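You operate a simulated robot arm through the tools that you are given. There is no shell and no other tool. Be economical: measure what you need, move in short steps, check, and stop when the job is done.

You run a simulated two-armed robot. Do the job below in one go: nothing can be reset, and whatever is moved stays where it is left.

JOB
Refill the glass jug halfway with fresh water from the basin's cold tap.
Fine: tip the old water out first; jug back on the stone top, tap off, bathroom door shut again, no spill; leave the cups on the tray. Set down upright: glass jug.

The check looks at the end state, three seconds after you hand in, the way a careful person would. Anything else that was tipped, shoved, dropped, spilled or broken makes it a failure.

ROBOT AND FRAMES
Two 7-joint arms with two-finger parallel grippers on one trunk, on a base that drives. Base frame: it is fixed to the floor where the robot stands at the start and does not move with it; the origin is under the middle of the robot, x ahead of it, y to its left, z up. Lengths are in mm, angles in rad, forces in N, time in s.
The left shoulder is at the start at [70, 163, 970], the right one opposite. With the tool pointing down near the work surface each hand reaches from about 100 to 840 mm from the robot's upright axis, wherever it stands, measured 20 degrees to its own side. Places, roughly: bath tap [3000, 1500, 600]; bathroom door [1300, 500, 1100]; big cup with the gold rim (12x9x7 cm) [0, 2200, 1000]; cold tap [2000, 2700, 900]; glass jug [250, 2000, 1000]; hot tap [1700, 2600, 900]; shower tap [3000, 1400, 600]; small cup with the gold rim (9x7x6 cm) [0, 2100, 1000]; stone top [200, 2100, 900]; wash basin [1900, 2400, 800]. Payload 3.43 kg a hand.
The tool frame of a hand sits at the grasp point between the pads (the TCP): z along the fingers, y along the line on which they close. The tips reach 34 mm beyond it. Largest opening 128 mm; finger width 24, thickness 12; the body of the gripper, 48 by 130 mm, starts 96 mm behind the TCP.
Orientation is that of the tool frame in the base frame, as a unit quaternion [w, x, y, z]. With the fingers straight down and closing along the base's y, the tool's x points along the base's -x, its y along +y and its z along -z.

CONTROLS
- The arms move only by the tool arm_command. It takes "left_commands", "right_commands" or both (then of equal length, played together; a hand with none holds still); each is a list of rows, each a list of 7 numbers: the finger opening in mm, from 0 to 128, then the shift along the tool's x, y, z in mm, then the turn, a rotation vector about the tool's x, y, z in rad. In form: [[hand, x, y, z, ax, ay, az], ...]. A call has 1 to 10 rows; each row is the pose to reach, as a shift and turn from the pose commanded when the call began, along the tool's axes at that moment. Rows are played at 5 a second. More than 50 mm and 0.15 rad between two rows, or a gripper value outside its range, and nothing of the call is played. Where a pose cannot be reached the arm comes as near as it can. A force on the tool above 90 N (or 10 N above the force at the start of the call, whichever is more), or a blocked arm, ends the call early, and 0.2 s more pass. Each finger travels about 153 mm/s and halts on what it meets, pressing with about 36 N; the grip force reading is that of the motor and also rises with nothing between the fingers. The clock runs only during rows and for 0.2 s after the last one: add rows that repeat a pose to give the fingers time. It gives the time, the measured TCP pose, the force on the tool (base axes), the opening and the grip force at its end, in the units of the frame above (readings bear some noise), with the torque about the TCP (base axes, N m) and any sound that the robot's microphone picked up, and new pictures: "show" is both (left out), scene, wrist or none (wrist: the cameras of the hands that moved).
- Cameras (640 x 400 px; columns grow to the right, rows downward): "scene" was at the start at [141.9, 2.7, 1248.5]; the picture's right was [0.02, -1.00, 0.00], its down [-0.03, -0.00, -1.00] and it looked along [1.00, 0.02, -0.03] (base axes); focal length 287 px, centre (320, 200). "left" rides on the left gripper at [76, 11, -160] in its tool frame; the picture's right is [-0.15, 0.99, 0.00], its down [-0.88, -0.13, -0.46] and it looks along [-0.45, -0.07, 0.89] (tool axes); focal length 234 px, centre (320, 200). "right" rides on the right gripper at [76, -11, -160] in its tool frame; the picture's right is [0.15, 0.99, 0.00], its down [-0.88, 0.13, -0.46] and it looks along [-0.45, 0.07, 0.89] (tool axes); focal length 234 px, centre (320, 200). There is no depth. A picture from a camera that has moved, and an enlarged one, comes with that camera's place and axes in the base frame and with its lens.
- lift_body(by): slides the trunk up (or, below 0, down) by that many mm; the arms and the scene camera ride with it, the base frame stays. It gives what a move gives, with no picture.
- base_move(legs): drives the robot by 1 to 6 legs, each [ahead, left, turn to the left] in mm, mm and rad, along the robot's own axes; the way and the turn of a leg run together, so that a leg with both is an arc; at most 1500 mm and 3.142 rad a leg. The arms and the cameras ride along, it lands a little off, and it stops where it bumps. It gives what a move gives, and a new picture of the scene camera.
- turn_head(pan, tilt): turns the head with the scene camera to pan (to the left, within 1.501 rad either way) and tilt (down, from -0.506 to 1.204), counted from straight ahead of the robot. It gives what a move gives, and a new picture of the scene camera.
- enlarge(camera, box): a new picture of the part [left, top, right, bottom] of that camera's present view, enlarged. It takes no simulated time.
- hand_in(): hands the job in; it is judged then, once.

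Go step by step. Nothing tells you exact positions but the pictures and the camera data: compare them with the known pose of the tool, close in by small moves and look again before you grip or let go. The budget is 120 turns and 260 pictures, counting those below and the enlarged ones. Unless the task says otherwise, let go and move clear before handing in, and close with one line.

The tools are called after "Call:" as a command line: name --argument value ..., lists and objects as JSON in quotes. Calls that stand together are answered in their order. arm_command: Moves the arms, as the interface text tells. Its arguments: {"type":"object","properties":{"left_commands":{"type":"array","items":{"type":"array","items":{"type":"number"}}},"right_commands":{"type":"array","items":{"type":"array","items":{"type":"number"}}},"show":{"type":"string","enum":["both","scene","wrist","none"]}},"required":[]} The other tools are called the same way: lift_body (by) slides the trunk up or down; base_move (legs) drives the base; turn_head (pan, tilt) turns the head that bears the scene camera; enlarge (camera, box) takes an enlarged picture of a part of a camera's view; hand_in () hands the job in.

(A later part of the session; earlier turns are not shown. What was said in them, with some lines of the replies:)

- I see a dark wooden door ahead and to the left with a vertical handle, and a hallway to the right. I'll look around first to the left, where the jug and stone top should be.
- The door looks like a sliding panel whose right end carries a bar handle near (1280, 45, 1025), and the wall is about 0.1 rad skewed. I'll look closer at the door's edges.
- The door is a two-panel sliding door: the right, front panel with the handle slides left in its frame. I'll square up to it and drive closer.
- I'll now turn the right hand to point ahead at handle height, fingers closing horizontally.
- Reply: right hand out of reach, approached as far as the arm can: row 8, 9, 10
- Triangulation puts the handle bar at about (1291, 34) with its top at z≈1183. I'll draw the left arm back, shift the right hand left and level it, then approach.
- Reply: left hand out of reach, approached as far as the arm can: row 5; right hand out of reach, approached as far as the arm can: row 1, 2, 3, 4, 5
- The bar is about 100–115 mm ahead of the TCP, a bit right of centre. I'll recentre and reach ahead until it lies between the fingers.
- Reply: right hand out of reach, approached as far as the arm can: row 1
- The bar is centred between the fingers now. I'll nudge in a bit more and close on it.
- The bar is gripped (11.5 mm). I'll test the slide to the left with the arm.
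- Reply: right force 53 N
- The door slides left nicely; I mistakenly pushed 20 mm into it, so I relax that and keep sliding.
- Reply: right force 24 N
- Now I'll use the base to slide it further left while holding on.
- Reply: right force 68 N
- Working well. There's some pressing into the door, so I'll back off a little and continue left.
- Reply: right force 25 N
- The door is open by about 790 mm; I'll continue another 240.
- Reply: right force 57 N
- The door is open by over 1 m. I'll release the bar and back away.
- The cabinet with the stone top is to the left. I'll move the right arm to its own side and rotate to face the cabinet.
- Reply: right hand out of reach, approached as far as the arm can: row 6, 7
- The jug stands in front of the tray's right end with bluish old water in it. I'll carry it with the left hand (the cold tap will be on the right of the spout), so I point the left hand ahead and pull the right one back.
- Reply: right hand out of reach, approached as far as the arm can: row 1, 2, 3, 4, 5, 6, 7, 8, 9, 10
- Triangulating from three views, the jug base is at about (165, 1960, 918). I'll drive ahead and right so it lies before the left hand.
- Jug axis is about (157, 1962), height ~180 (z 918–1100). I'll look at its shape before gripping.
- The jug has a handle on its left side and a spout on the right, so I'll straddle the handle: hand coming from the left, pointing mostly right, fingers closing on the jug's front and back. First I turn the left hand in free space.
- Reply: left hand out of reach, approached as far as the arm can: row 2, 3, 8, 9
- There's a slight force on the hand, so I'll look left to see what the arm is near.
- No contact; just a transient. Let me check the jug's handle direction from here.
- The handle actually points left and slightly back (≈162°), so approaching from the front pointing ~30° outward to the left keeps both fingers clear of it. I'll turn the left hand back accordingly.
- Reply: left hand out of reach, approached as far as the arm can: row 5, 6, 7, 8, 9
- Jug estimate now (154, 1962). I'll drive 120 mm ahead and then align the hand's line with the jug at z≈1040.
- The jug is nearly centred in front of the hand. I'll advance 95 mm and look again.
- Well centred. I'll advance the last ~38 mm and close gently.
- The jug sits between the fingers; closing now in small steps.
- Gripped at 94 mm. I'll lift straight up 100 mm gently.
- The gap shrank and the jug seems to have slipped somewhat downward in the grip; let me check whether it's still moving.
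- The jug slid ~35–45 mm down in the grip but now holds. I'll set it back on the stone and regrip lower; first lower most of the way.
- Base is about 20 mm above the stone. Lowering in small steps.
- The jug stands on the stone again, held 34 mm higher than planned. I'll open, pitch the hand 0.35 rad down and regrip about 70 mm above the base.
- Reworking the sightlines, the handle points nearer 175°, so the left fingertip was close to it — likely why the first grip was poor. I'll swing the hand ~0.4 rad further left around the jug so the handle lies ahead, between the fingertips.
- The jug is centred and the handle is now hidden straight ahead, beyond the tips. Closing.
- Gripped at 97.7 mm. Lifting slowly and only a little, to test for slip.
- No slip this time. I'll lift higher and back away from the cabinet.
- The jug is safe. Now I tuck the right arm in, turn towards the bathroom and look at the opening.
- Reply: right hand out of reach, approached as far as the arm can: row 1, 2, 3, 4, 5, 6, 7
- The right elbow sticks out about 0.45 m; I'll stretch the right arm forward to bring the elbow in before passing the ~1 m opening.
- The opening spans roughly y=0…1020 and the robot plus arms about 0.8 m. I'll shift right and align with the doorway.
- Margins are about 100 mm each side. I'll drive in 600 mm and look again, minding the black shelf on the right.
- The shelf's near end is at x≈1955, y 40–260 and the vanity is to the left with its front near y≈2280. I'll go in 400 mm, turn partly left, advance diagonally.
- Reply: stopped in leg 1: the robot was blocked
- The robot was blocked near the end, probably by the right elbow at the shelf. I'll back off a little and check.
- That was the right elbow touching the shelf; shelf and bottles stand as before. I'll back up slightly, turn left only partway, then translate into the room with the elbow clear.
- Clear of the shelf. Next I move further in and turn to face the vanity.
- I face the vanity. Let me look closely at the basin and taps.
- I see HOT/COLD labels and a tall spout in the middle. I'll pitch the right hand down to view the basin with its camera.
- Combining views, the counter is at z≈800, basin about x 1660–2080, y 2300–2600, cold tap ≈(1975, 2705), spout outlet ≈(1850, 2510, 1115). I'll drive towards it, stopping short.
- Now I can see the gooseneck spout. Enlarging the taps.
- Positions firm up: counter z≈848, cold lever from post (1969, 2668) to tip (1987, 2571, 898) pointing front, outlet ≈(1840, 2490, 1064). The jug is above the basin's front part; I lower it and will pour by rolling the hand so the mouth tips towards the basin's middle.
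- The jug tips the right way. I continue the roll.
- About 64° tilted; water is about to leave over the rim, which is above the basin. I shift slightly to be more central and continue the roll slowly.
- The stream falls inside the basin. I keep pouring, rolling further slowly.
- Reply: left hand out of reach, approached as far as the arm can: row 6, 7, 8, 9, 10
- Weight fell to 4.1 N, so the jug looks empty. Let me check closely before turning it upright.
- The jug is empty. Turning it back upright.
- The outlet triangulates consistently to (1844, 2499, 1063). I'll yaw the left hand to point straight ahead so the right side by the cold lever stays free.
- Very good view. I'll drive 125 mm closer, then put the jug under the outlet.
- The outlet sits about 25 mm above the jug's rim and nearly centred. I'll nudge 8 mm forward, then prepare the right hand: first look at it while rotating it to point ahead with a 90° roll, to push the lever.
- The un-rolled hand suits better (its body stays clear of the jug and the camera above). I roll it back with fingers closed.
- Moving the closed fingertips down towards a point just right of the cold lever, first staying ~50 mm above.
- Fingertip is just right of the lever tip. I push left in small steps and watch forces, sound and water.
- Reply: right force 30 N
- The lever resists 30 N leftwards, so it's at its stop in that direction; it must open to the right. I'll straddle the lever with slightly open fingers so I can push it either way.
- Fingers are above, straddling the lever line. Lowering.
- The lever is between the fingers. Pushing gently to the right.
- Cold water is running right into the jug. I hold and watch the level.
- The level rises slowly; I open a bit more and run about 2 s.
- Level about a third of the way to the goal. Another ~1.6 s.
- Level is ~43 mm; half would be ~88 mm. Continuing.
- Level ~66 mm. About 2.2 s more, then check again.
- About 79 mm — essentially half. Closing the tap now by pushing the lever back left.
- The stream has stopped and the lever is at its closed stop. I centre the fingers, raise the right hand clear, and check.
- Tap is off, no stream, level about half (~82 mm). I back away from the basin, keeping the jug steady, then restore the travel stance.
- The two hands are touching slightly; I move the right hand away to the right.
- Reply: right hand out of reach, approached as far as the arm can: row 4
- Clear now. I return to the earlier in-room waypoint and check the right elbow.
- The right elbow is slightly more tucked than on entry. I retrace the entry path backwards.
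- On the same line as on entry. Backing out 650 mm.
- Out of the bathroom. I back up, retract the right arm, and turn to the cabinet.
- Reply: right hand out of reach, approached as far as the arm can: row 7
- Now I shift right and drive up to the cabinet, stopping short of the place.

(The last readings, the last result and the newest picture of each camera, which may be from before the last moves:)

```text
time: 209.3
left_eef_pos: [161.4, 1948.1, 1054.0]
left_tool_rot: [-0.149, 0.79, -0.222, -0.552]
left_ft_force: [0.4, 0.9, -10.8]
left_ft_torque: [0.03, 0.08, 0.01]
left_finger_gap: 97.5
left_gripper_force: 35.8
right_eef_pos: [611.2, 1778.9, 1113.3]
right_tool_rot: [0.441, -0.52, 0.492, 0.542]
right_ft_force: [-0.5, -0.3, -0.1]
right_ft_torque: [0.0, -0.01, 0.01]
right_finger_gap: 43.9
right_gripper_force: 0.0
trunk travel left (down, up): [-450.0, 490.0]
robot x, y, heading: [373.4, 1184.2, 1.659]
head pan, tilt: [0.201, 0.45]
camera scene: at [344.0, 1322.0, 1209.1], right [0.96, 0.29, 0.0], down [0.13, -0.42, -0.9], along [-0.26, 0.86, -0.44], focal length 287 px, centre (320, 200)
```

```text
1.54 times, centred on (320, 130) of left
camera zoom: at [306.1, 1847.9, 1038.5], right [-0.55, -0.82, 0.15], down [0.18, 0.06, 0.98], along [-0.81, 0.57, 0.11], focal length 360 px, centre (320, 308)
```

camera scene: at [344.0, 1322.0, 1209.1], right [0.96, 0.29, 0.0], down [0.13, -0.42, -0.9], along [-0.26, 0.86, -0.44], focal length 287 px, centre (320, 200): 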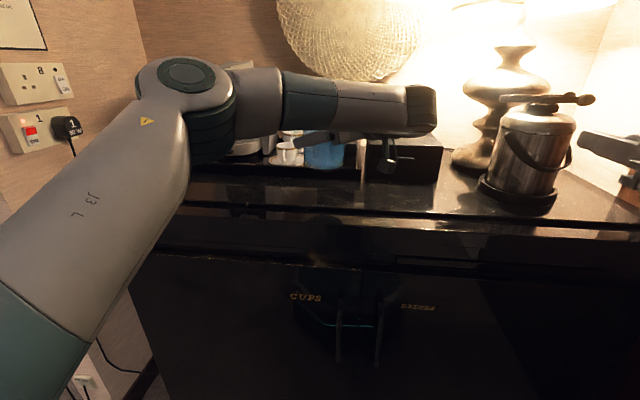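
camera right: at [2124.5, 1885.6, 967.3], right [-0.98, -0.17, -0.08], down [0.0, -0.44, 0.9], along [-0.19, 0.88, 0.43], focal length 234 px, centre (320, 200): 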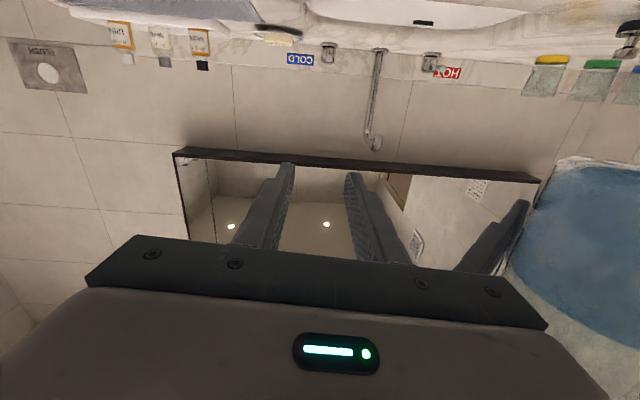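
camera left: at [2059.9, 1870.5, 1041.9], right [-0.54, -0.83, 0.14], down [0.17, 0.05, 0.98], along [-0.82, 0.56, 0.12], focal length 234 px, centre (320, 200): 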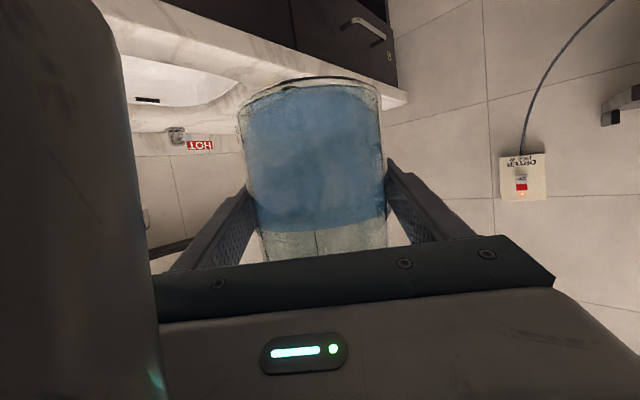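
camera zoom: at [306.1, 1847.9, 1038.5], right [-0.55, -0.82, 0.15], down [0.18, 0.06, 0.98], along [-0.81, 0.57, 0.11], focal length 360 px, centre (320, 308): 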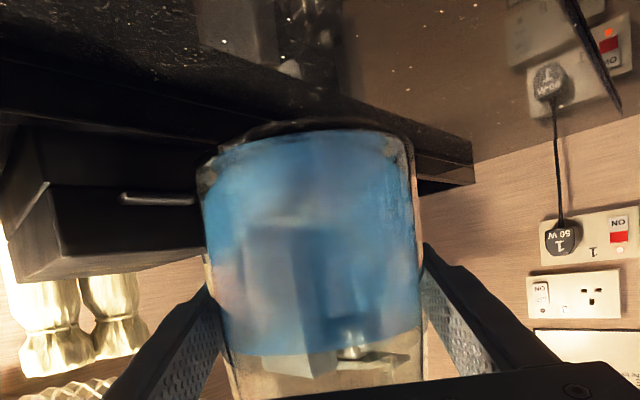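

Over the original spot, slightly towards the front. Lowering to just above the stone.

Call:
arm_command --left_commands '[[40, 10, 0, 3.6, 0, 0, 0], [40, 20, 0, 7.3, 0, 0, 0], [40, 30, 0, 11, 0, 0, 0], [40, 40, 0, 14.6, 0, 0, 0], [40, 49, 0, 17.9, 0, 0, 0], [40, 56, 0, 20.5, 0, 0, 0], [40, 56, 0, 20.5, 0, 0, 0]]' --show "none"

Call:
enlarge --camera "scene" --box '[240, 100, 460, 240]'

Call:
enlarge --camera "left" --box '[120, 0, 520, 260]'

```text
time: 210.9
left_eef_pos: [161.7, 1947.6, 993.2]
left_tool_rot: [-0.15, 0.79, -0.223, -0.551]
left_ft_force: [-0.7, 0.2, -9.6]
left_ft_torque: [0.02, 0.05, 0.01]
left_finger_gap: 97.6
left_gripper_force: 35.8
right_eef_pos: [611.5, 1776.6, 1115.7]
right_tool_rot: [0.441, -0.52, 0.491, 0.542]
right_ft_force: [0.8, 0.2, -0.3]
right_ft_torque: [0.01, 0.02, -0.01]
right_finger_gap: 44.0
right_gripper_force: 0.0
trunk travel left (down, up): [-450.0, 490.0]
robot x, y, heading: [373.7, 1183.4, 1.664]
head pan, tilt: [0.201, 0.45]
```

```text
2.86 times, centred on (350, 170) of scene
camera zoom: at [344.1, 1321.1, 1209.2], right [0.96, 0.29, 0.0], down [0.12, -0.42, -0.9], along [-0.26, 0.86, -0.44], focal length 819 px, centre (234, 286)
```

zoom: 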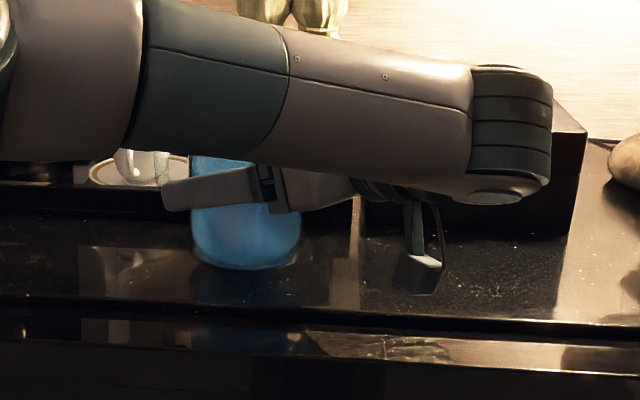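

```text
1.54 times, centred on (320, 130) of left
camera zoom: at [306.6, 1846.7, 978.9], right [-0.55, -0.82, 0.15], down [0.18, 0.06, 0.98], along [-0.81, 0.57, 0.11], focal length 360 px, centre (320, 308)
```

zoom: 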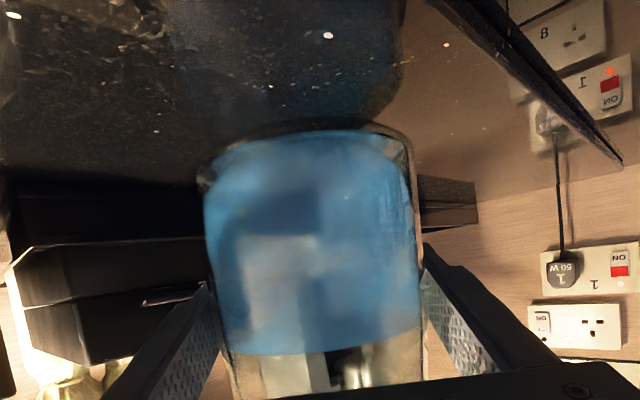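

Clear of the tray. Lowering the last millimetres.

Call:
arm_command --left_commands '[[40, 2, 0, 0.7, 0, 0, 0], [40, 4, 0, 1.5, 0, 0, 0], [40, 5.5, 0, 2, 0, 0, 0], [40, 5.5, 0, 2, 0, 0, 0]]' --show "none"

Call:
arm_command --left_commands '[[40, 1.5, 0, 0.5, 0, 0, 0], [40, 1.5, 0, 0.5, 0, 0, 0]]' --show "none"

```text
time: 211.9
left_eef_pos: [161.3, 1948.0, 989.1]
left_tool_rot: [-0.15, 0.79, -0.223, -0.552]
left_ft_force: [-0.1, 0.0, -9.4]
left_ft_torque: [0.05, 0.02, 0.04]
left_finger_gap: 97.4
left_gripper_force: 35.5
right_eef_pos: [612.1, 1778.6, 1114.9]
right_tool_rot: [0.441, -0.521, 0.49, 0.542]
right_ft_force: [0.8, -0.7, -1.0]
right_ft_torque: [-0.02, 0.01, 0.04]
right_finger_gap: 44.1
right_gripper_force: 0.0
trunk travel left (down, up): [-450.0, 490.0]
robot x, y, heading: [371.9, 1181.3, 1.66]
head pan, tilt: [0.201, 0.45]
```

```text
time: 212.5
left_eef_pos: [161.5, 1947.4, 988.1]
left_tool_rot: [-0.15, 0.79, -0.222, -0.552]
left_ft_force: [0.6, 0.2, -8.9]
left_ft_torque: [0.02, 0.05, 0.01]
left_finger_gap: 97.5
left_gripper_force: 35.9
right_eef_pos: [612.3, 1779.4, 1114.9]
right_tool_rot: [0.442, -0.52, 0.491, 0.542]
right_ft_force: [0.3, -0.7, -0.6]
right_ft_torque: [0.01, -0.01, 0.0]
right_finger_gap: 44.0
right_gripper_force: 0.1
trunk travel left (down, up): [-450.0, 490.0]
robot x, y, heading: [371.3, 1179.0, 1.66]
head pan, tilt: [0.201, 0.45]
```

Call:
arm_command --left_commands '[[40, 1.5, 0, 0.5, 0, 0, 0], [40, 3, 0, 1.1, 0, 0, 0], [40, 3, 0, 1.1, 0, 0, 0]]' --show "none"

Call:
enlarge --camera "left" --box '[120, 0, 520, 260]'

```text
time: 213.3
left_eef_pos: [161.7, 1947.1, 988.4]
left_tool_rot: [-0.151, 0.789, -0.22, -0.554]
left_ft_force: [0.2, 5.1, 4.4]
left_ft_torque: [0.9, 0.03, 0.01]
left_finger_gap: 97.3
left_gripper_force: 35.7
right_eef_pos: [611.3, 1776.7, 1115.1]
right_tool_rot: [0.441, -0.52, 0.491, 0.542]
right_ft_force: [-0.2, 0.2, 0.3]
right_ft_torque: [-0.04, 0.02, -0.03]
right_finger_gap: 43.8
right_gripper_force: 0.1
trunk travel left (down, up): [-450.0, 490.0]
robot x, y, heading: [375.9, 1176.9, 1.663]
head pan, tilt: [0.201, 0.45]
```

```text
1.54 times, centred on (320, 130) of left
camera zoom: at [306.5, 1846.1, 970.8], right [-0.55, -0.82, 0.14], down [0.18, 0.05, 0.98], along [-0.81, 0.57, 0.12], focal length 360 px, centre (320, 308)
```

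zoom: 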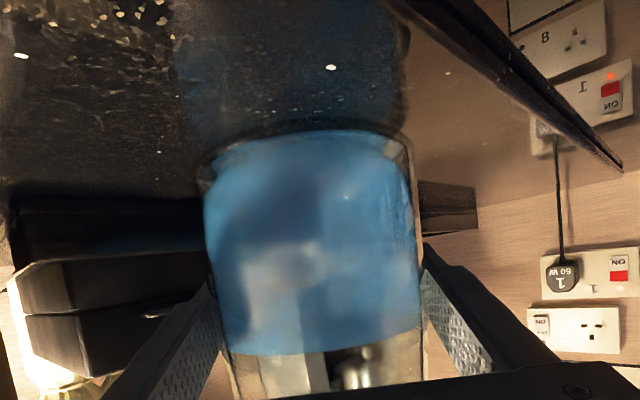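

The jug is resting on the stone. I relax and open the fingers slowly.

Call:
arm_command --left_commands '[[40, -1.5, 0, -0.5, 0, 0, 0], [70, -1.5, 0, -0.5, 0, 0, 0], [94, -1.5, 0, -0.5, 0, 0, 0], [100, -1.5, 0, -0.5, 0, 0, 0], [106, -1.5, 0, -0.5, 0, 0, 0], [116, -1.5, 0, -0.5, 0, 0, 0], [128, -1.5, 0, -0.5, 0, 0, 0], [128, -1.5, 0, -0.5, 0, 0, 0]]' --show "wrist"

```text
time: 215.1
left_eef_pos: [160.6, 1946.4, 986.9]
left_tool_rot: [-0.15, 0.789, -0.222, -0.553]
left_ft_force: [1.0, 0.6, 0.1]
left_ft_torque: [0.02, -0.02, -0.02]
left_finger_gap: 127.9
left_gripper_force: 0.1
right_eef_pos: [612.9, 1777.0, 1115.5]
right_tool_rot: [0.441, -0.52, 0.491, 0.542]
right_ft_force: [0.7, -0.2, -0.5]
right_ft_torque: [0.01, -0.02, -0.03]
right_finger_gap: 44.0
right_gripper_force: 0.1
trunk travel left (down, up): [-450.0, 490.0]
robot x, y, heading: [374.8, 1176.6, 1.658]
head pan, tilt: [0.201, 0.45]
camera left: at [306.5, 1845.4, 971.4], right [-0.55, -0.82, 0.15], down [0.18, 0.05, 0.98], along [-0.81, 0.57, 0.11], focal length 234 px, centre (320, 200)
```

left: 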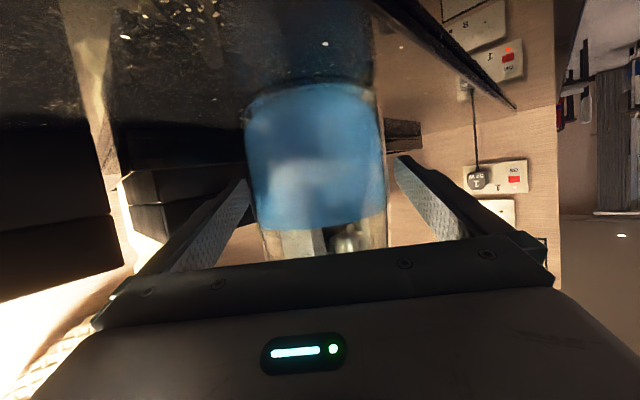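

Released; now I withdraw the hand straight back along its own line, then up.

Call:
arm_command --left_commands '[[128, 7, 0, -19, 0, 0, 0], [128, 14, 0, -38, 0, 0, 0], [128, 21, 0, -57, 0, 0, 0], [128, 28, 0, -76, 0, 0, 0], [128, 35, 0, -95, 0, 0, 0], [128, 42, 0, -114, 0, 0, 0], [128, 48, 0, -132, 0, 0, 0], [128, 20, 0, -145, 0, 0, 0], [128, -20, 0, -160, 0, 0, 0]]' --show "wrist"

Call:
base_move --legs '[[-250, 0, 0]]'

Call:
enlarge --camera "scene" --box '[200, 80, 400, 220]'

```text
time: 217.1
left_eef_pos: [284.7, 1871.8, 1062.8]
left_tool_rot: [-0.151, 0.789, -0.223, -0.552]
left_ft_force: [-0.2, 0.0, 0.4]
left_ft_torque: [-0.03, 0.01, 0.01]
left_finger_gap: 128.1
left_gripper_force: 0.0
right_eef_pos: [613.7, 1775.7, 1115.7]
right_tool_rot: [0.441, -0.52, 0.49, 0.543]
right_ft_force: [-0.8, 0.5, -0.2]
right_ft_torque: [0.0, 0.02, 0.02]
right_finger_gap: 43.9
right_gripper_force: 0.1
trunk travel left (down, up): [-450.0, 490.0]
robot x, y, heading: [374.0, 1182.0, 1.656]
head pan, tilt: [0.201, 0.45]
camera left: at [429.4, 1771.7, 1047.1], right [-0.55, -0.82, 0.15], down [0.18, 0.05, 0.98], along [-0.81, 0.57, 0.12], focal length 234 px, centre (320, 200)
```

left: 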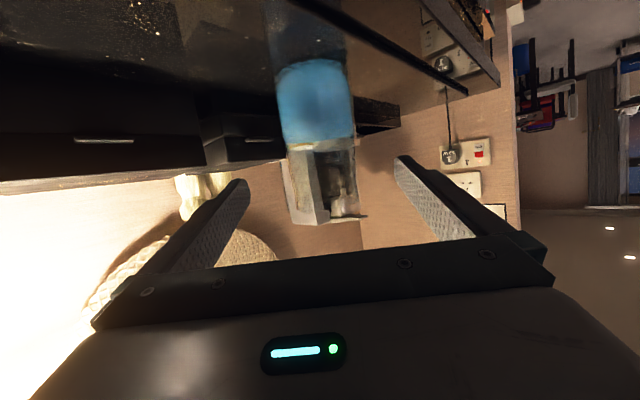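

```text
time: 219.0
left_eef_pos: [307.7, 1622.1, 1062.4]
left_tool_rot: [-0.151, 0.789, -0.222, -0.552]
left_ft_force: [-0.2, 0.0, 0.6]
left_ft_torque: [0.01, 0.0, -0.02]
left_finger_gap: 127.9
left_gripper_force: 0.0
right_eef_pos: [635.6, 1524.7, 1116.0]
right_tool_rot: [0.442, -0.52, 0.491, 0.542]
right_ft_force: [-0.7, -0.3, -0.7]
right_ft_torque: [-0.02, -0.04, 0.01]
right_finger_gap: 44.0
right_gripper_force: 0.0
trunk travel left (down, up): [-450.0, 490.0]
robot x, y, heading: [395.0, 928.2, 1.664]
head pan, tilt: [0.201, 0.45]
camera scene: at [367.1, 1068.9, 1209.5], right [0.96, 0.29, 0.0], down [0.12, -0.42, -0.9], along [-0.26, 0.86, -0.43], focal length 287 px, centre (320, 200)
```

scene: 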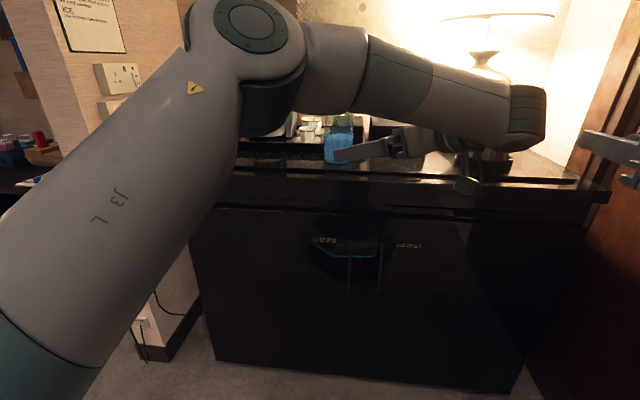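

```text
2.86 times, centred on (300, 150) of scene
camera zoom: at [367.1, 1068.9, 1209.5], right [0.96, 0.29, 0.0], down [0.12, -0.42, -0.9], along [-0.26, 0.86, -0.43], focal length 819 px, centre (377, 343)
```

zoom: 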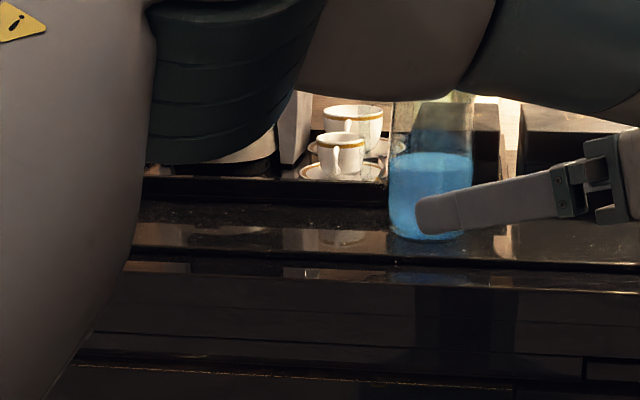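

The jug stands upright on the stone, about half full, cups undisturbed. Next I close the door: move away, turn to it.

Call:
base_move --legs '[[-100, 250, 0], [0, 0, -1.54]]'

Call:
turn_head --pan 0 --tilt 0.3

```text
time: 224.6
left_eef_pos: [845.3, 917.9, 1062.9]
left_tool_rot: [0.492, -0.411, 0.71, 0.291]
left_ft_force: [-0.2, -0.3, -1.1]
left_ft_torque: [0.06, 0.01, -0.05]
left_finger_gap: 128.5
left_gripper_force: 0.0
right_eef_pos: [758.8, 587.7, 1115.1]
right_tool_rot: [0.694, -0.031, 0.714, 0.082]
right_ft_force: [0.5, -0.5, -1.0]
right_ft_torque: [-0.02, 0.01, 0.02]
right_finger_gap: 44.0
right_gripper_force: 0.0
trunk travel left (down, up): [-450.0, 490.0]
robot x, y, heading: [156.8, 808.3, 0.118]
head pan, tilt: [0.201, 0.45]
camera scene: at [293.7, 843.7, 1209.4], right [0.31, -0.95, 0.0], down [-0.41, -0.14, -0.9], along [0.85, 0.28, -0.44], focal length 287 px, centre (320, 200)
```

scene: 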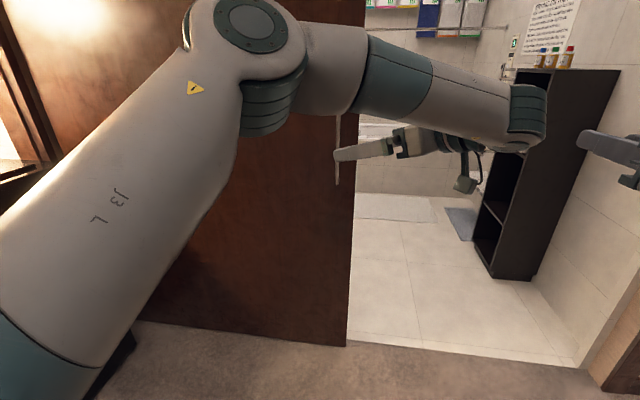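

```text
time: 225.3
left_eef_pos: [845.9, 918.5, 1060.5]
left_tool_rot: [0.492, -0.412, 0.709, 0.292]
left_ft_force: [-0.4, -0.3, -0.9]
left_ft_torque: [0.03, -0.03, 0.0]
left_finger_gap: 128.0
left_gripper_force: 0.0
right_eef_pos: [757.9, 587.0, 1115.6]
right_tool_rot: [0.694, -0.031, 0.714, 0.082]
right_ft_force: [-1.2, 0.9, 0.3]
right_ft_torque: [0.0, 0.0, -0.02]
right_finger_gap: 44.1
right_gripper_force: 0.0
trunk travel left (down, up): [-450.0, 490.0]
robot x, y, heading: [156.0, 808.0, 0.118]
head pan, tilt: [0.0, 0.3]
camera scene: at [299.3, 826.1, 1223.3], right [0.12, -0.99, 0.0], down [-0.29, -0.04, -0.96], along [0.95, 0.11, -0.3], focal length 287 px, centre (320, 200)
```

scene: 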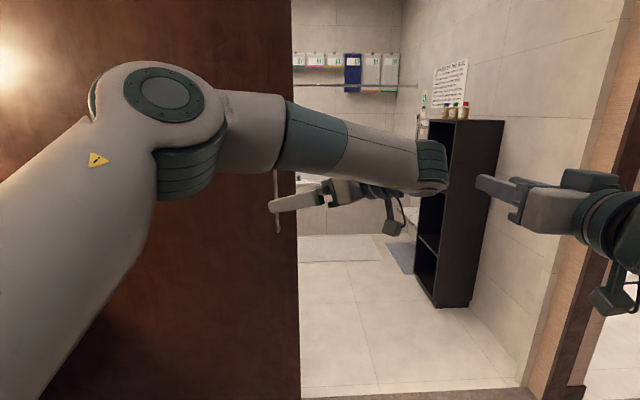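

I retract the left hand (turning it straight) so only the right works near the door, and open the right fingers.

Call:
arm_command --left_commands '[[128, 6, 25, -18, 0.11, 0, 0.04], [128, 13, 50, -35, 0.22, 0, 0.08], [128, 19, 75, -53, 0.33, 0, 0.12], [128, 26, 100, -70, 0.44, 0, 0.16], [128, 32, 125, -88, 0.55, 0, 0.2], [128, 38, 150, -106, 0.66, 0, 0.24], [128, 45, 175, -123, 0.77, 0, 0.28], [128, 51, 200, -141, 0.874, 0, 0.319]]' --right_commands '[[60, 0, 20, 0, 0, 0, 0], [80, 0, 40, 0, 0, 0, 0], [100, 0, 60, 0, 0, 0, 0], [120, 0, 80, 0, 0, 0, 0], [128, 0, 90, 0, 0, 0, 0], [128, 0, 90, 0, 0, 0, 0], [128, 0, 90, 0, 0, 0, 0], [128, 0, 90, 0, 0, 0, 0]]' --show "scene"

```text
time: 227.1
left_eef_pos: [596.0, 885.0, 1064.0]
left_tool_rot: [0.568, -0.052, 0.82, 0.037]
left_ft_force: [-1.0, -0.2, -0.3]
left_ft_torque: [0.04, -0.01, -0.04]
left_finger_gap: 128.1
left_gripper_force: 0.0
right_eef_pos: [746.9, 677.8, 1125.5]
right_tool_rot: [0.694, -0.031, 0.715, 0.082]
right_ft_force: [0.9, 0.4, -0.1]
right_ft_torque: [0.02, -0.03, -0.02]
right_finger_gap: 128.0
right_gripper_force: 0.1
right hand out of reach, approached as far as the arm can: row 1, 2, 3, 4, 5, 6, 7, 8
trunk travel left (down, up): [-450.0, 490.0]
robot x, y, heading: [157.1, 807.8, 0.114]
head pan, tilt: [0.0, 0.3]
camera scene: at [298.7, 826.4, 1223.4], right [0.12, -0.99, 0.0], down [-0.29, -0.04, -0.96], along [0.95, 0.11, -0.3], focal length 287 px, centre (320, 200)
```

scene: 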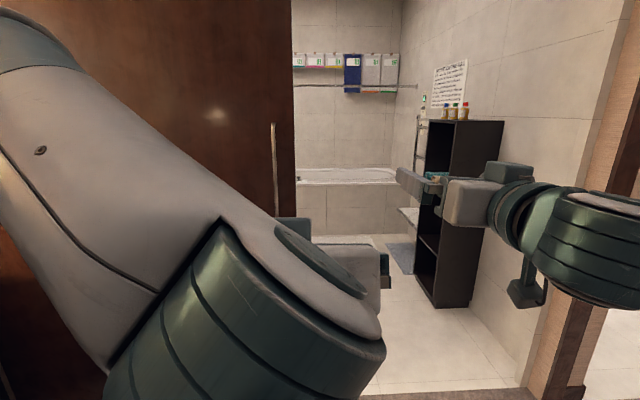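

Now approach the handle at about (1144, 1063).

Call:
base_move --legs '[[0, 260, 0], [230, 0, 0]]'

Call:
arm_command --right_commands '[[128, 5, 20, 20, 0, 0, 0], [128, 10, 40, 40, 0, 0, 0], [128, 20, 60, 60, 0, 0, 0], [128, 30, 77, 80, 0, 0, 0], [128, 30, 77, 90, 0, 0, 0]]' --show "wrist"

```text
time: 230.3
left_eef_pos: [796.9, 1170.5, 1063.0]
left_tool_rot: [0.568, -0.051, 0.821, 0.037]
left_ft_force: [1.2, -0.5, 0.2]
left_ft_torque: [0.01, 0.04, -0.04]
left_finger_gap: 127.9
left_gripper_force: 0.1
right_eef_pos: [948.0, 961.8, 1123.8]
right_tool_rot: [0.694, -0.031, 0.715, 0.082]
right_ft_force: [0.0, -0.2, 0.5]
right_ft_torque: [-0.01, -0.06, -0.04]
right_finger_gap: 128.2
right_gripper_force: 0.1
trunk travel left (down, up): [-450.0, 490.0]
robot x, y, heading: [358.2, 1091.5, 0.124]
head pan, tilt: [0.0, 0.3]
camera scene: at [499.5, 1110.9, 1223.2], right [0.12, -0.99, 0.0], down [-0.29, -0.04, -0.95], along [0.95, 0.11, -0.3], focal length 287 px, centre (320, 200)
```

scene: 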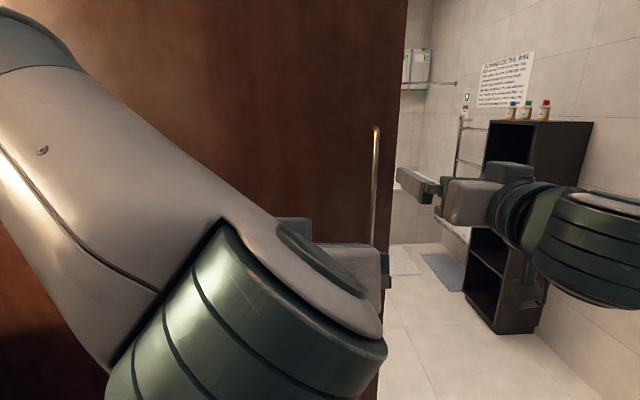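

```text
time: 231.5
left_eef_pos: [795.9, 1168.9, 1064.2]
left_tool_rot: [0.569, -0.051, 0.82, 0.037]
left_ft_force: [-0.9, -0.5, 0.5]
left_ft_torque: [0.0, -0.01, 0.01]
left_finger_gap: 128.0
left_gripper_force: 0.0
right_eef_pos: [1022.9, 1055.1, 1098.1]
right_tool_rot: [0.694, -0.032, 0.715, 0.082]
right_ft_force: [-0.4, 0.0, -0.2]
right_ft_torque: [0.02, -0.01, -0.01]
right_finger_gap: 128.0
right_gripper_force: 0.0
trunk travel left (down, up): [-450.0, 490.0]
robot x, y, heading: [353.9, 1091.2, 0.12]
head pan, tilt: [0.0, 0.3]
camera right: at [864.2, 1022.7, 1026.3], right [-0.16, 0.98, -0.07], down [-0.44, 0.0, 0.9], along [0.88, 0.18, 0.43], focal length 234 px, centre (320, 200)
```

right: 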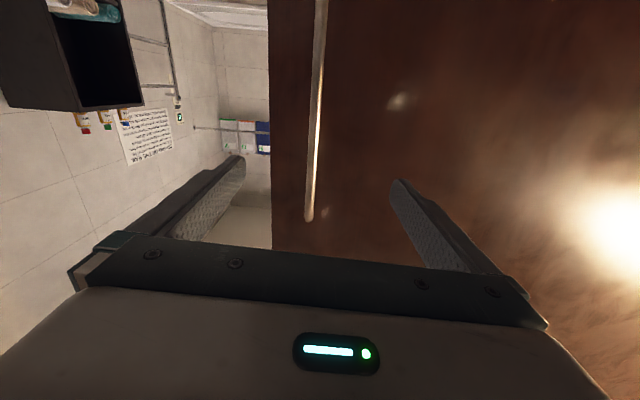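

The bar lies ahead, nearly centred. I drive 65 mm and reach the rest with the arm, then close.

Call:
base_move --legs '[[65, 0, 0]]'

Call:
arm_command --right_commands '[[128, 0, -8, 20, 0, 0, 0], [128, 0, -8, 40, 0, 0, 0], [128, 0, -8, 52, 0, 0, 0], [60, 0, -8, 52, 0, 0, 0], [20, 0, -8, 52, 0, 0, 0], [0, 0, -8, 52, 0, 0, 0], [0, 0, -8, 52, 0, 0, 0]]' --show "wrist"

```text
time: 232.5
left_eef_pos: [862.4, 1176.2, 1063.5]
left_tool_rot: [0.567, -0.051, 0.821, 0.037]
left_ft_force: [0.7, 0.4, 0.1]
left_ft_torque: [0.01, -0.04, 0.0]
left_finger_gap: 127.7
left_gripper_force: 0.1
right_eef_pos: [1089.2, 1062.0, 1098.3]
right_tool_rot: [0.694, -0.032, 0.715, 0.082]
right_ft_force: [1.1, -0.2, -1.3]
right_ft_torque: [-0.04, -0.03, -0.01]
right_finger_gap: 128.1
right_gripper_force: 0.1
trunk travel left (down, up): [-450.0, 490.0]
robot x, y, heading: [418.6, 1099.1, 0.119]
head pan, tilt: [0.0, 0.3]
camera scene: at [565.2, 1118.8, 1223.1], right [0.12, -0.99, 0.0], down [-0.3, -0.04, -0.95], along [0.95, 0.11, -0.3], focal length 287 px, centre (320, 200)
```

scene: 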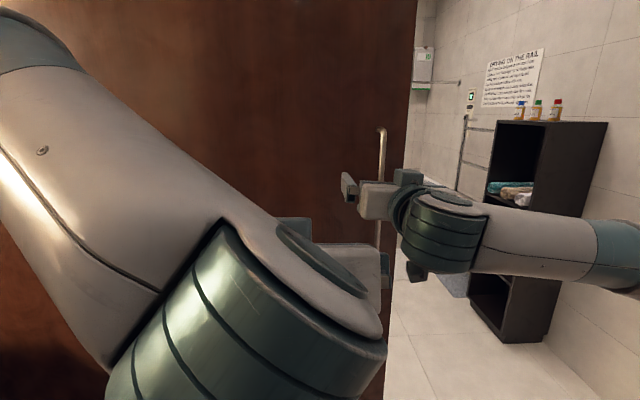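

```text
time: 234.1
left_eef_pos: [861.5, 1179.3, 1063.3]
left_tool_rot: [0.568, -0.052, 0.82, 0.037]
left_ft_force: [0.2, -0.3, 0.4]
left_ft_torque: [0.01, 0.01, -0.01]
left_finger_gap: 128.2
left_gripper_force: 0.1
right_eef_pos: [1139.7, 1063.6, 1096.6]
right_tool_rot: [0.694, -0.032, 0.715, 0.081]
right_ft_force: [0.5, 4.6, -0.7]
right_ft_torque: [-1.13, -0.77, 0.04]
right_finger_gap: 13.2
right_gripper_force: 45.5
trunk travel left (down, up): [-450.0, 490.0]
robot x, y, heading: [415.7, 1101.9, 0.116]
head pan, tilt: [0.0, 0.3]
camera right: at [981.4, 1032.5, 1024.0], right [-0.16, 0.98, -0.08], down [-0.44, 0.0, 0.9], along [0.88, 0.18, 0.43], focal length 234 px, centre (320, 200)
```

right: 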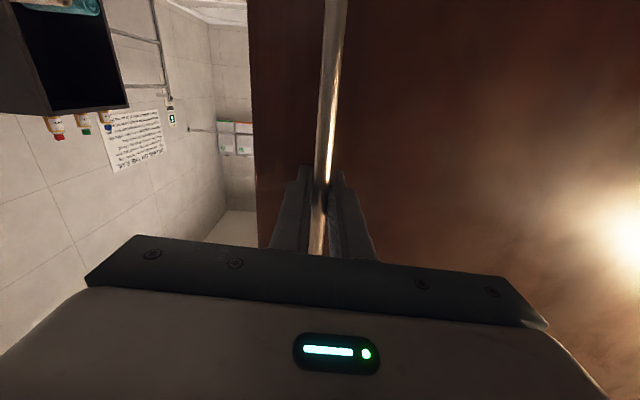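

Gripped. Sliding the door shut by driving right in stages.

Call:
base_move --legs '[[9, -250, 0]]'

Call:
base_move --legs '[[9, -250, 0]]'

```text
time: 236.0
left_eef_pos: [904.0, 931.5, 1062.7]
left_tool_rot: [0.567, -0.052, 0.821, 0.037]
left_ft_force: [0.3, 1.0, -0.1]
left_ft_torque: [0.0, -0.01, -0.01]
left_finger_gap: 128.1
left_gripper_force: 0.1
right_eef_pos: [1180.9, 820.5, 1094.6]
right_tool_rot: [0.694, -0.035, 0.715, 0.083]
right_ft_force: [35.7, 10.0, 20.7]
right_ft_torque: [-1.07, -0.27, -0.06]
right_finger_gap: 13.8
right_gripper_force: 45.0
trunk travel left (down, up): [-450.0, 490.0]
robot x, y, heading: [457.5, 852.7, 0.123]
head pan, tilt: [0.0, 0.3]
camera scene: at [605.5, 873.6, 1223.0], right [0.12, -0.99, 0.0], down [-0.3, -0.04, -0.95], along [0.95, 0.11, -0.3], focal length 287 px, centre (320, 200)
```

scene: 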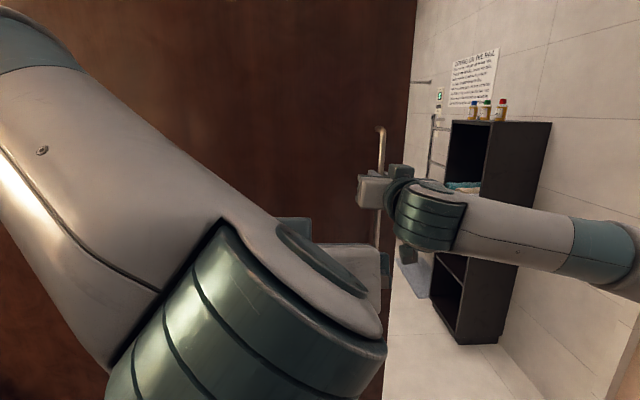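

```text
time: 237.8
left_eef_pos: [943.3, 682.2, 1062.6]
left_tool_rot: [0.567, -0.052, 0.821, 0.036]
left_ft_force: [0.3, 0.5, -0.2]
left_ft_torque: [-0.02, 0.01, -0.01]
left_finger_gap: 128.0
left_gripper_force: 0.0
right_eef_pos: [1220.3, 574.0, 1093.8]
right_tool_rot: [0.693, -0.036, 0.715, 0.084]
right_ft_force: [37.0, 10.9, 11.1]
right_ft_torque: [-1.01, -0.42, -0.06]
right_finger_gap: 13.4
right_gripper_force: 44.8
trunk travel left (down, up): [-450.0, 490.0]
robot x, y, heading: [495.0, 606.2, 0.117]
head pan, tilt: [0.0, 0.3]
camera scene: at [646.2, 625.7, 1222.7], right [0.12, -0.99, 0.0], down [-0.3, -0.04, -0.95], along [0.95, 0.11, -0.3], focal length 287 px, centre (320, 200)
```

scene: 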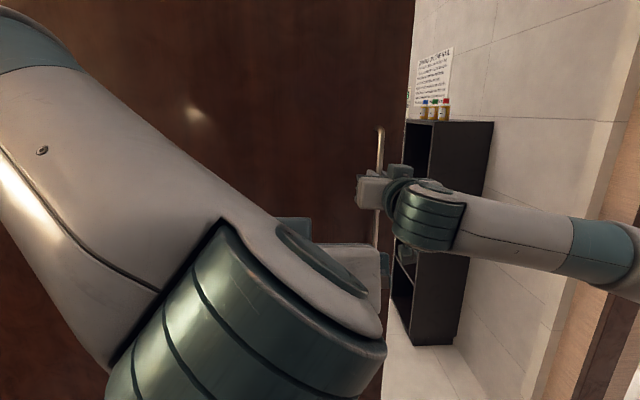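

Call:
base_move --legs '[[22, -255, 0]]'

Call:
base_move --legs '[[8, -200, 0]]'

```text
time: 239.6
left_eef_pos: [988.7, 435.1, 1063.7]
left_tool_rot: [0.569, -0.052, 0.82, 0.037]
left_ft_force: [0.7, -0.2, 0.5]
left_ft_torque: [-0.02, 0.01, -0.05]
left_finger_gap: 127.7
left_gripper_force: 0.2
right_eef_pos: [1265.8, 329.6, 1095.1]
right_tool_rot: [0.694, -0.04, 0.714, 0.088]
right_ft_force: [-26.7, -0.9, -28.7]
right_ft_torque: [-0.95, -0.69, 0.0]
right_finger_gap: 13.2
right_gripper_force: 44.6
trunk travel left (down, up): [-450.0, 490.0]
robot x, y, heading: [550.4, 357.1, 0.118]
head pan, tilt: [0.0, 0.3]
camera scene: at [692.1, 375.9, 1223.4], right [0.12, -0.99, 0.0], down [-0.29, -0.04, -0.96], along [0.95, 0.11, -0.3], focal length 287 px, centre (320, 200)
```

scene: 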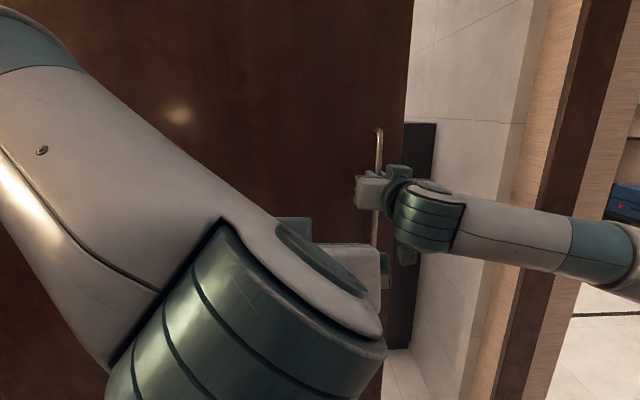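

```text
time: 241.2
left_eef_pos: [1024.3, 238.7, 1064.7]
left_tool_rot: [0.568, -0.053, 0.821, 0.038]
left_ft_force: [0.5, 0.6, -0.4]
left_ft_torque: [0.02, 0.05, 0.02]
left_finger_gap: 128.2
left_gripper_force: 0.0
right_eef_pos: [1299.9, 133.4, 1095.9]
right_tool_rot: [0.694, -0.042, 0.713, 0.09]
right_ft_force: [17.1, 4.9, 14.0]
right_ft_torque: [-1.08, -0.42, 0.01]
right_finger_gap: 13.4
right_gripper_force: 45.1
trunk travel left (down, up): [-450.0, 490.0]
robot x, y, heading: [579.7, 162.2, 0.125]
head pan, tilt: [0.0, 0.3]
camera scene: at [726.5, 179.4, 1223.3], right [0.12, -0.99, 0.0], down [-0.29, -0.04, -0.95], along [0.95, 0.12, -0.3], focal length 287 px, centre (320, 200)
```

scene: 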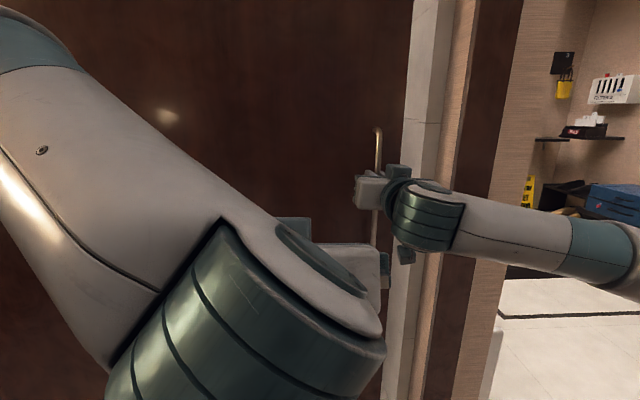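

About 96 mm remain. Another 70 mm by base, then the last by arm until it stops.

Call:
base_move --legs '[[4, -70, 0]]'

Call:
arm_command --right_commands '[[0, 0, -10, 0, 0, 0, 0], [0, 0, -20, 0, 0, 0, 0], [0, 0, -30, 0, 0, 0, 0], [0, 0, -38, 0, 0, 0, 0], [0, 0, -38, 0, 0, 0, 0]]'

```text
time: 242.2
left_eef_pos: [1035.1, 178.0, 1063.9]
left_tool_rot: [0.569, -0.056, 0.82, 0.037]
left_ft_force: [0.0, 0.2, -0.1]
left_ft_torque: [-0.02, 0.02, -0.05]
left_finger_gap: 128.2
left_gripper_force: 0.1
right_eef_pos: [1309.1, 81.4, 1096.1]
right_tool_rot: [0.693, -0.052, 0.713, 0.095]
right_ft_force: [0.8, 22.9, -1.4]
right_ft_torque: [-0.76, -0.79, -0.12]
right_finger_gap: 13.0
right_gripper_force: 45.4
trunk travel left (down, up): [-450.0, 490.0]
robot x, y, heading: [596.5, 91.9, 0.132]
head pan, tilt: [0.0, 0.3]
camera scene: at [738.5, 117.6, 1223.1], right [0.13, -0.99, 0.01], down [-0.29, -0.04, -0.95], along [0.95, 0.12, -0.3], focal length 287 px, centre (320, 200)
```

scene: 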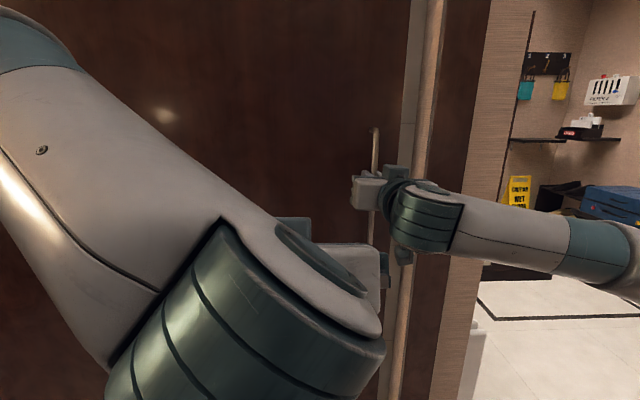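

```text
time: 243.4
left_eef_pos: [1034.5, 174.2, 1063.5]
left_tool_rot: [0.569, -0.056, 0.819, 0.039]
left_ft_force: [-0.1, -0.4, -0.1]
left_ft_torque: [0.06, -0.01, 0.0]
left_finger_gap: 128.0
left_gripper_force: 0.1
right_eef_pos: [1316.5, 39.5, 1096.9]
right_tool_rot: [0.694, -0.051, 0.711, 0.097]
right_ft_force: [2.1, 4.6, 9.4]
right_ft_torque: [-1.12, -0.4, 0.06]
right_finger_gap: 13.3
right_gripper_force: 44.1
trunk travel left (down, up): [-450.0, 490.0]
robot x, y, heading: [593.8, 92.6, 0.125]
head pan, tilt: [0.0, 0.3]
camera scene: at [736.9, 112.8, 1223.4], right [0.13, -0.99, 0.0], down [-0.29, -0.04, -0.96], along [0.95, 0.12, -0.3], focal length 287 px, centre (320, 200)
camera right: at [1159.3, 0.0, 1023.4], right [-0.21, 0.97, -0.08], down [-0.45, -0.02, 0.9], along [0.87, 0.22, 0.44], focal length 234 px, centre (320, 200)
```

scene: 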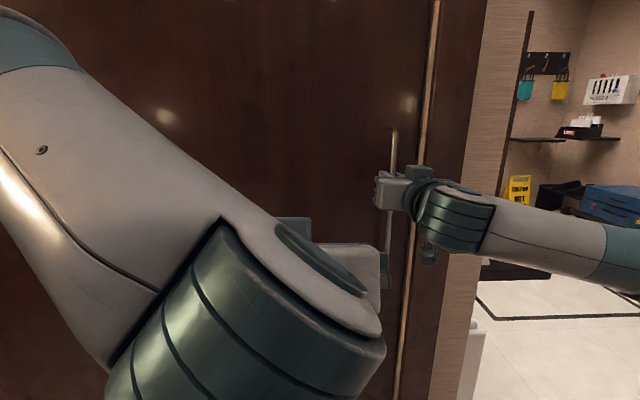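
right: 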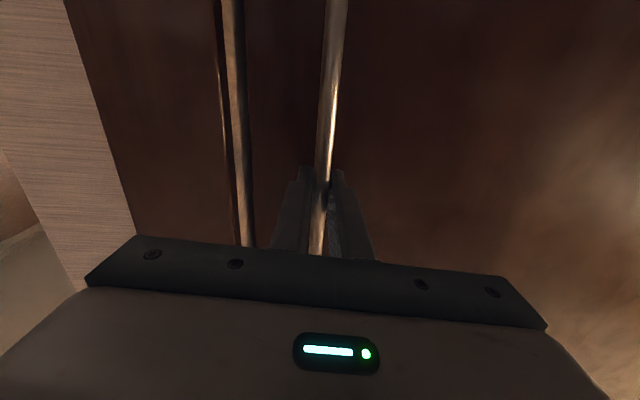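

Nearly identical to the start state. I push a few more millimetres to be sure it's at the stop.

Call:
arm_command --right_commands '[[0, 0, -6, 0, 0, 0, 0], [0, 0, -12, 0, 0, 0, 0], [0, 0, -18, 0, 0, 0, 0], [0, 0, -18, 0, 0, 0, 0]]' --show "none"

Call:
enlarge --camera "scene" --box '[360, 0, 500, 380]'

```text
time: 244.4
left_eef_pos: [1032.7, 182.9, 1063.0]
left_tool_rot: [0.57, -0.059, 0.819, 0.037]
left_ft_force: [1.1, -0.1, 0.5]
left_ft_torque: [-0.02, 0.0, -0.01]
left_finger_gap: 128.2
left_gripper_force: 0.0
right_eef_pos: [1316.8, 36.6, 1096.7]
right_tool_rot: [0.695, -0.059, 0.71, 0.1]
right_ft_force: [9.1, 51.4, 26.3]
right_ft_torque: [-1.0, -0.07, -0.17]
right_finger_gap: 13.1
right_gripper_force: 44.8
trunk travel left (down, up): [-450.0, 490.0]
robot x, y, heading: [592.9, 91.8, 0.131]
head pan, tilt: [0.0, 0.3]
```

```text
1.05 times, centred on (430, 190) of scene
camera zoom: at [736.2, 121.4, 1223.5], right [0.13, -0.99, 0.01], down [-0.29, -0.05, -0.96], along [0.95, 0.12, -0.3], focal length 302 px, centre (204, 210)
```

zoom: 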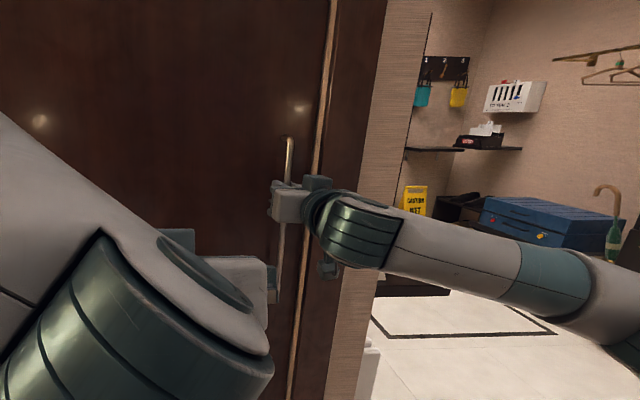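

The door is at its stop (51 N, y≈37 as at the start). I relax, release and back away.

Call:
arm_command --right_commands '[[0, 0, 14, 0, 0, 0, 0], [60, 0, 14, 0, 0, 0, 0], [128, 0, 14, 0, 0, 0, 0], [128, 0, 14, 0, 0, 0, 0], [128, 0, 14, -40, 0, 0, 0], [128, 0, 14, -80, 0, 0, 0]]' --show "wrist"

Call:
base_move --legs '[[-550, 0, 0]]'

Call:
turn_head --pan 0 --tilt 0.4

```text
time: 245.8
left_eef_pos: [1035.3, 172.4, 1064.8]
left_tool_rot: [0.568, -0.055, 0.82, 0.039]
left_ft_force: [-0.9, 1.0, 0.0]
left_ft_torque: [0.01, -0.02, -0.04]
left_finger_gap: 128.1
left_gripper_force: 0.0
right_eef_pos: [1238.1, 16.8, 1093.5]
right_tool_rot: [0.694, -0.048, 0.712, 0.096]
right_ft_force: [0.5, 0.0, 0.1]
right_ft_torque: [0.0, 0.02, -0.02]
right_finger_gap: 128.1
right_gripper_force: 0.0
trunk travel left (down, up): [-450.0, 490.0]
robot x, y, heading: [594.8, 93.4, 0.12]
head pan, tilt: [0.0, 0.3]
camera right: at [1081.2, -21.7, 1021.0], right [-0.2, 0.98, -0.08], down [-0.44, -0.02, 0.9], along [0.87, 0.22, 0.44], focal length 234 px, centre (320, 200)
```

right: 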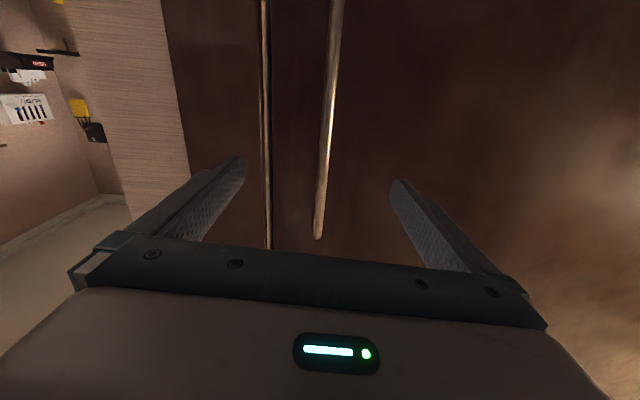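

```text
time: 249.0
left_eef_pos: [495.1, 103.2, 1064.2]
left_tool_rot: [0.569, -0.051, 0.82, 0.037]
left_ft_force: [0.1, 1.1, 0.0]
left_ft_torque: [-0.01, -0.03, 0.0]
left_finger_gap: 127.7
left_gripper_force: 0.1
right_eef_pos: [696.7, -54.7, 1093.8]
right_tool_rot: [0.694, -0.047, 0.712, 0.094]
right_ft_force: [0.0, -0.4, 0.1]
right_ft_torque: [0.0, -0.01, 0.0]
right_finger_gap: 128.1
right_gripper_force: 0.1
trunk travel left (down, up): [-450.0, 490.0]
robot x, y, heading: [55.8, 26.3, 0.117]
head pan, tilt: [0.0, 0.3]
camera scene: at [197.5, 44.1, 1223.4], right [0.12, -0.99, 0.0], down [-0.29, -0.03, -0.96], along [0.95, 0.11, -0.3], focal length 287 px, centre (320, 200)
```

scene: 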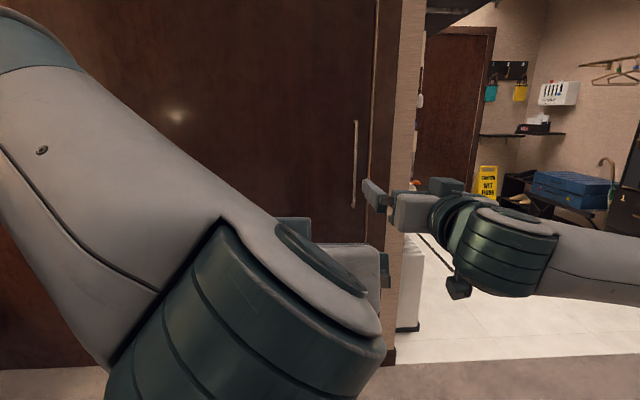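

```text
time: 249.7
left_eef_pos: [496.7, 102.0, 1062.6]
left_tool_rot: [0.568, -0.052, 0.82, 0.037]
left_ft_force: [-0.1, 0.5, 0.8]
left_ft_torque: [-0.03, -0.01, 0.01]
left_finger_gap: 128.2
left_gripper_force: 0.0
right_eef_pos: [697.6, -53.8, 1092.8]
right_tool_rot: [0.694, -0.047, 0.712, 0.093]
right_ft_force: [0.1, -0.8, 0.7]
right_ft_torque: [0.01, -0.01, -0.02]
right_finger_gap: 128.1
right_gripper_force: 0.1
trunk travel left (down, up): [-450.0, 490.0]
robot x, y, heading: [57.9, 25.7, 0.113]
head pan, tilt: [0.0, 0.4]
camera scene: at [197.5, 44.1, 1214.1], right [0.12, -0.99, 0.0], down [-0.39, -0.05, -0.92], along [0.91, 0.11, -0.39], focal length 287 px, centre (320, 200)
```

scene: 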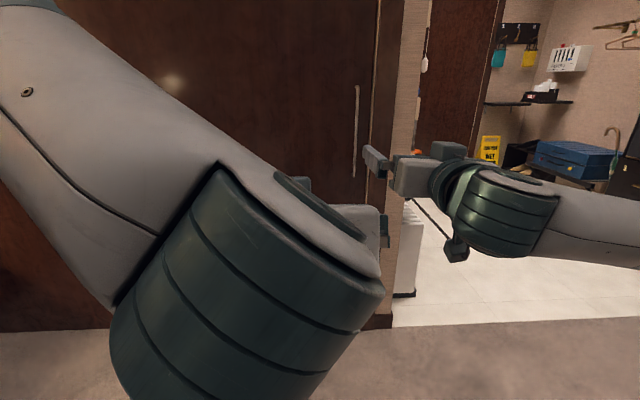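

The door is shut as at the start. One last look at the jug before handing in.

Call:
turn_head --pan 1.35 --tilt 0.15

Call:
enlarge --camera "scene" --box '[200, 120, 400, 240]'

```text
time: 251.2
left_eef_pos: [496.7, 102.8, 1063.4]
left_tool_rot: [0.568, -0.051, 0.82, 0.037]
left_ft_force: [0.3, 0.3, 0.3]
left_ft_torque: [0.03, 0.02, 0.03]
left_finger_gap: 128.2
left_gripper_force: 0.0
right_eef_pos: [697.8, -54.4, 1093.6]
right_tool_rot: [0.694, -0.047, 0.712, 0.094]
right_ft_force: [-0.3, 0.2, 0.9]
right_ft_torque: [0.02, -0.01, 0.02]
right_finger_gap: 128.1
right_gripper_force: 0.0
trunk travel left (down, up): [-450.0, 490.0]
robot x, y, heading: [54.9, 27.7, 0.113]
head pan, tilt: [1.349, 0.15]
camera scene: at [115.1, 125.5, 1237.3], right [0.99, -0.1, 0.0], down [-0.02, -0.15, -0.99], along [0.1, 0.98, -0.15], focal length 287 px, centre (320, 200)
```

scene: 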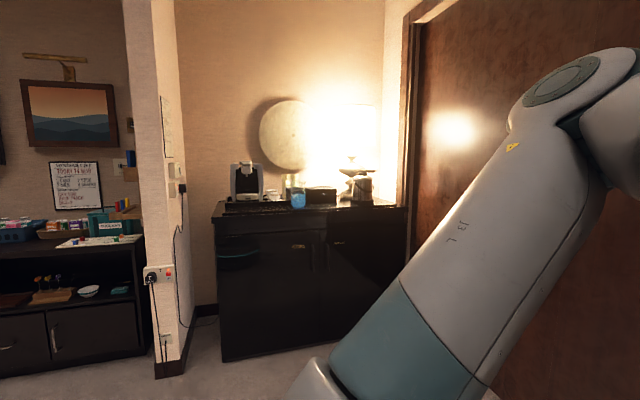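

```text
3.20 times, centred on (300, 180) of scene
camera zoom: at [115.1, 125.5, 1237.3], right [0.99, -0.1, 0.0], down [-0.02, -0.15, -0.99], along [0.1, 0.98, -0.15], focal length 917 px, centre (384, 264)
```

zoom: 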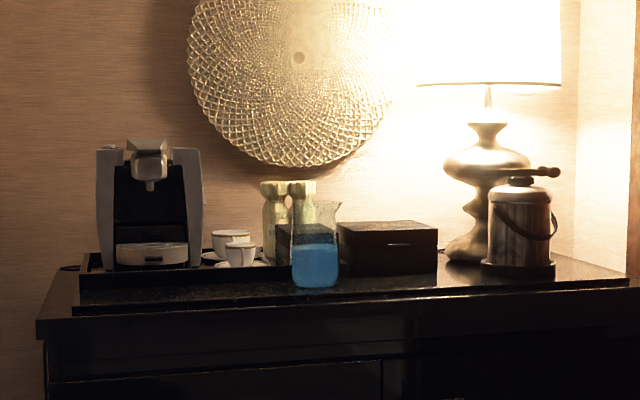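

The jug stands upright on the stone top, half full (43 of 84 px). The cups are on the tray, the tap is off and the door is shut, so I hand in.

Call:
hand_in

```text
The job is handed in.
```

The jug's old water went into the basin, and it now stands upright on the stone top, about half full of fresh cold water. The tap is off, the bathroom door is shut, the cups are still on the tray, and I saw no spill. On the way in, my right elbow bumped the bathroom shelf, but the shelf and its bottles stayed standing.
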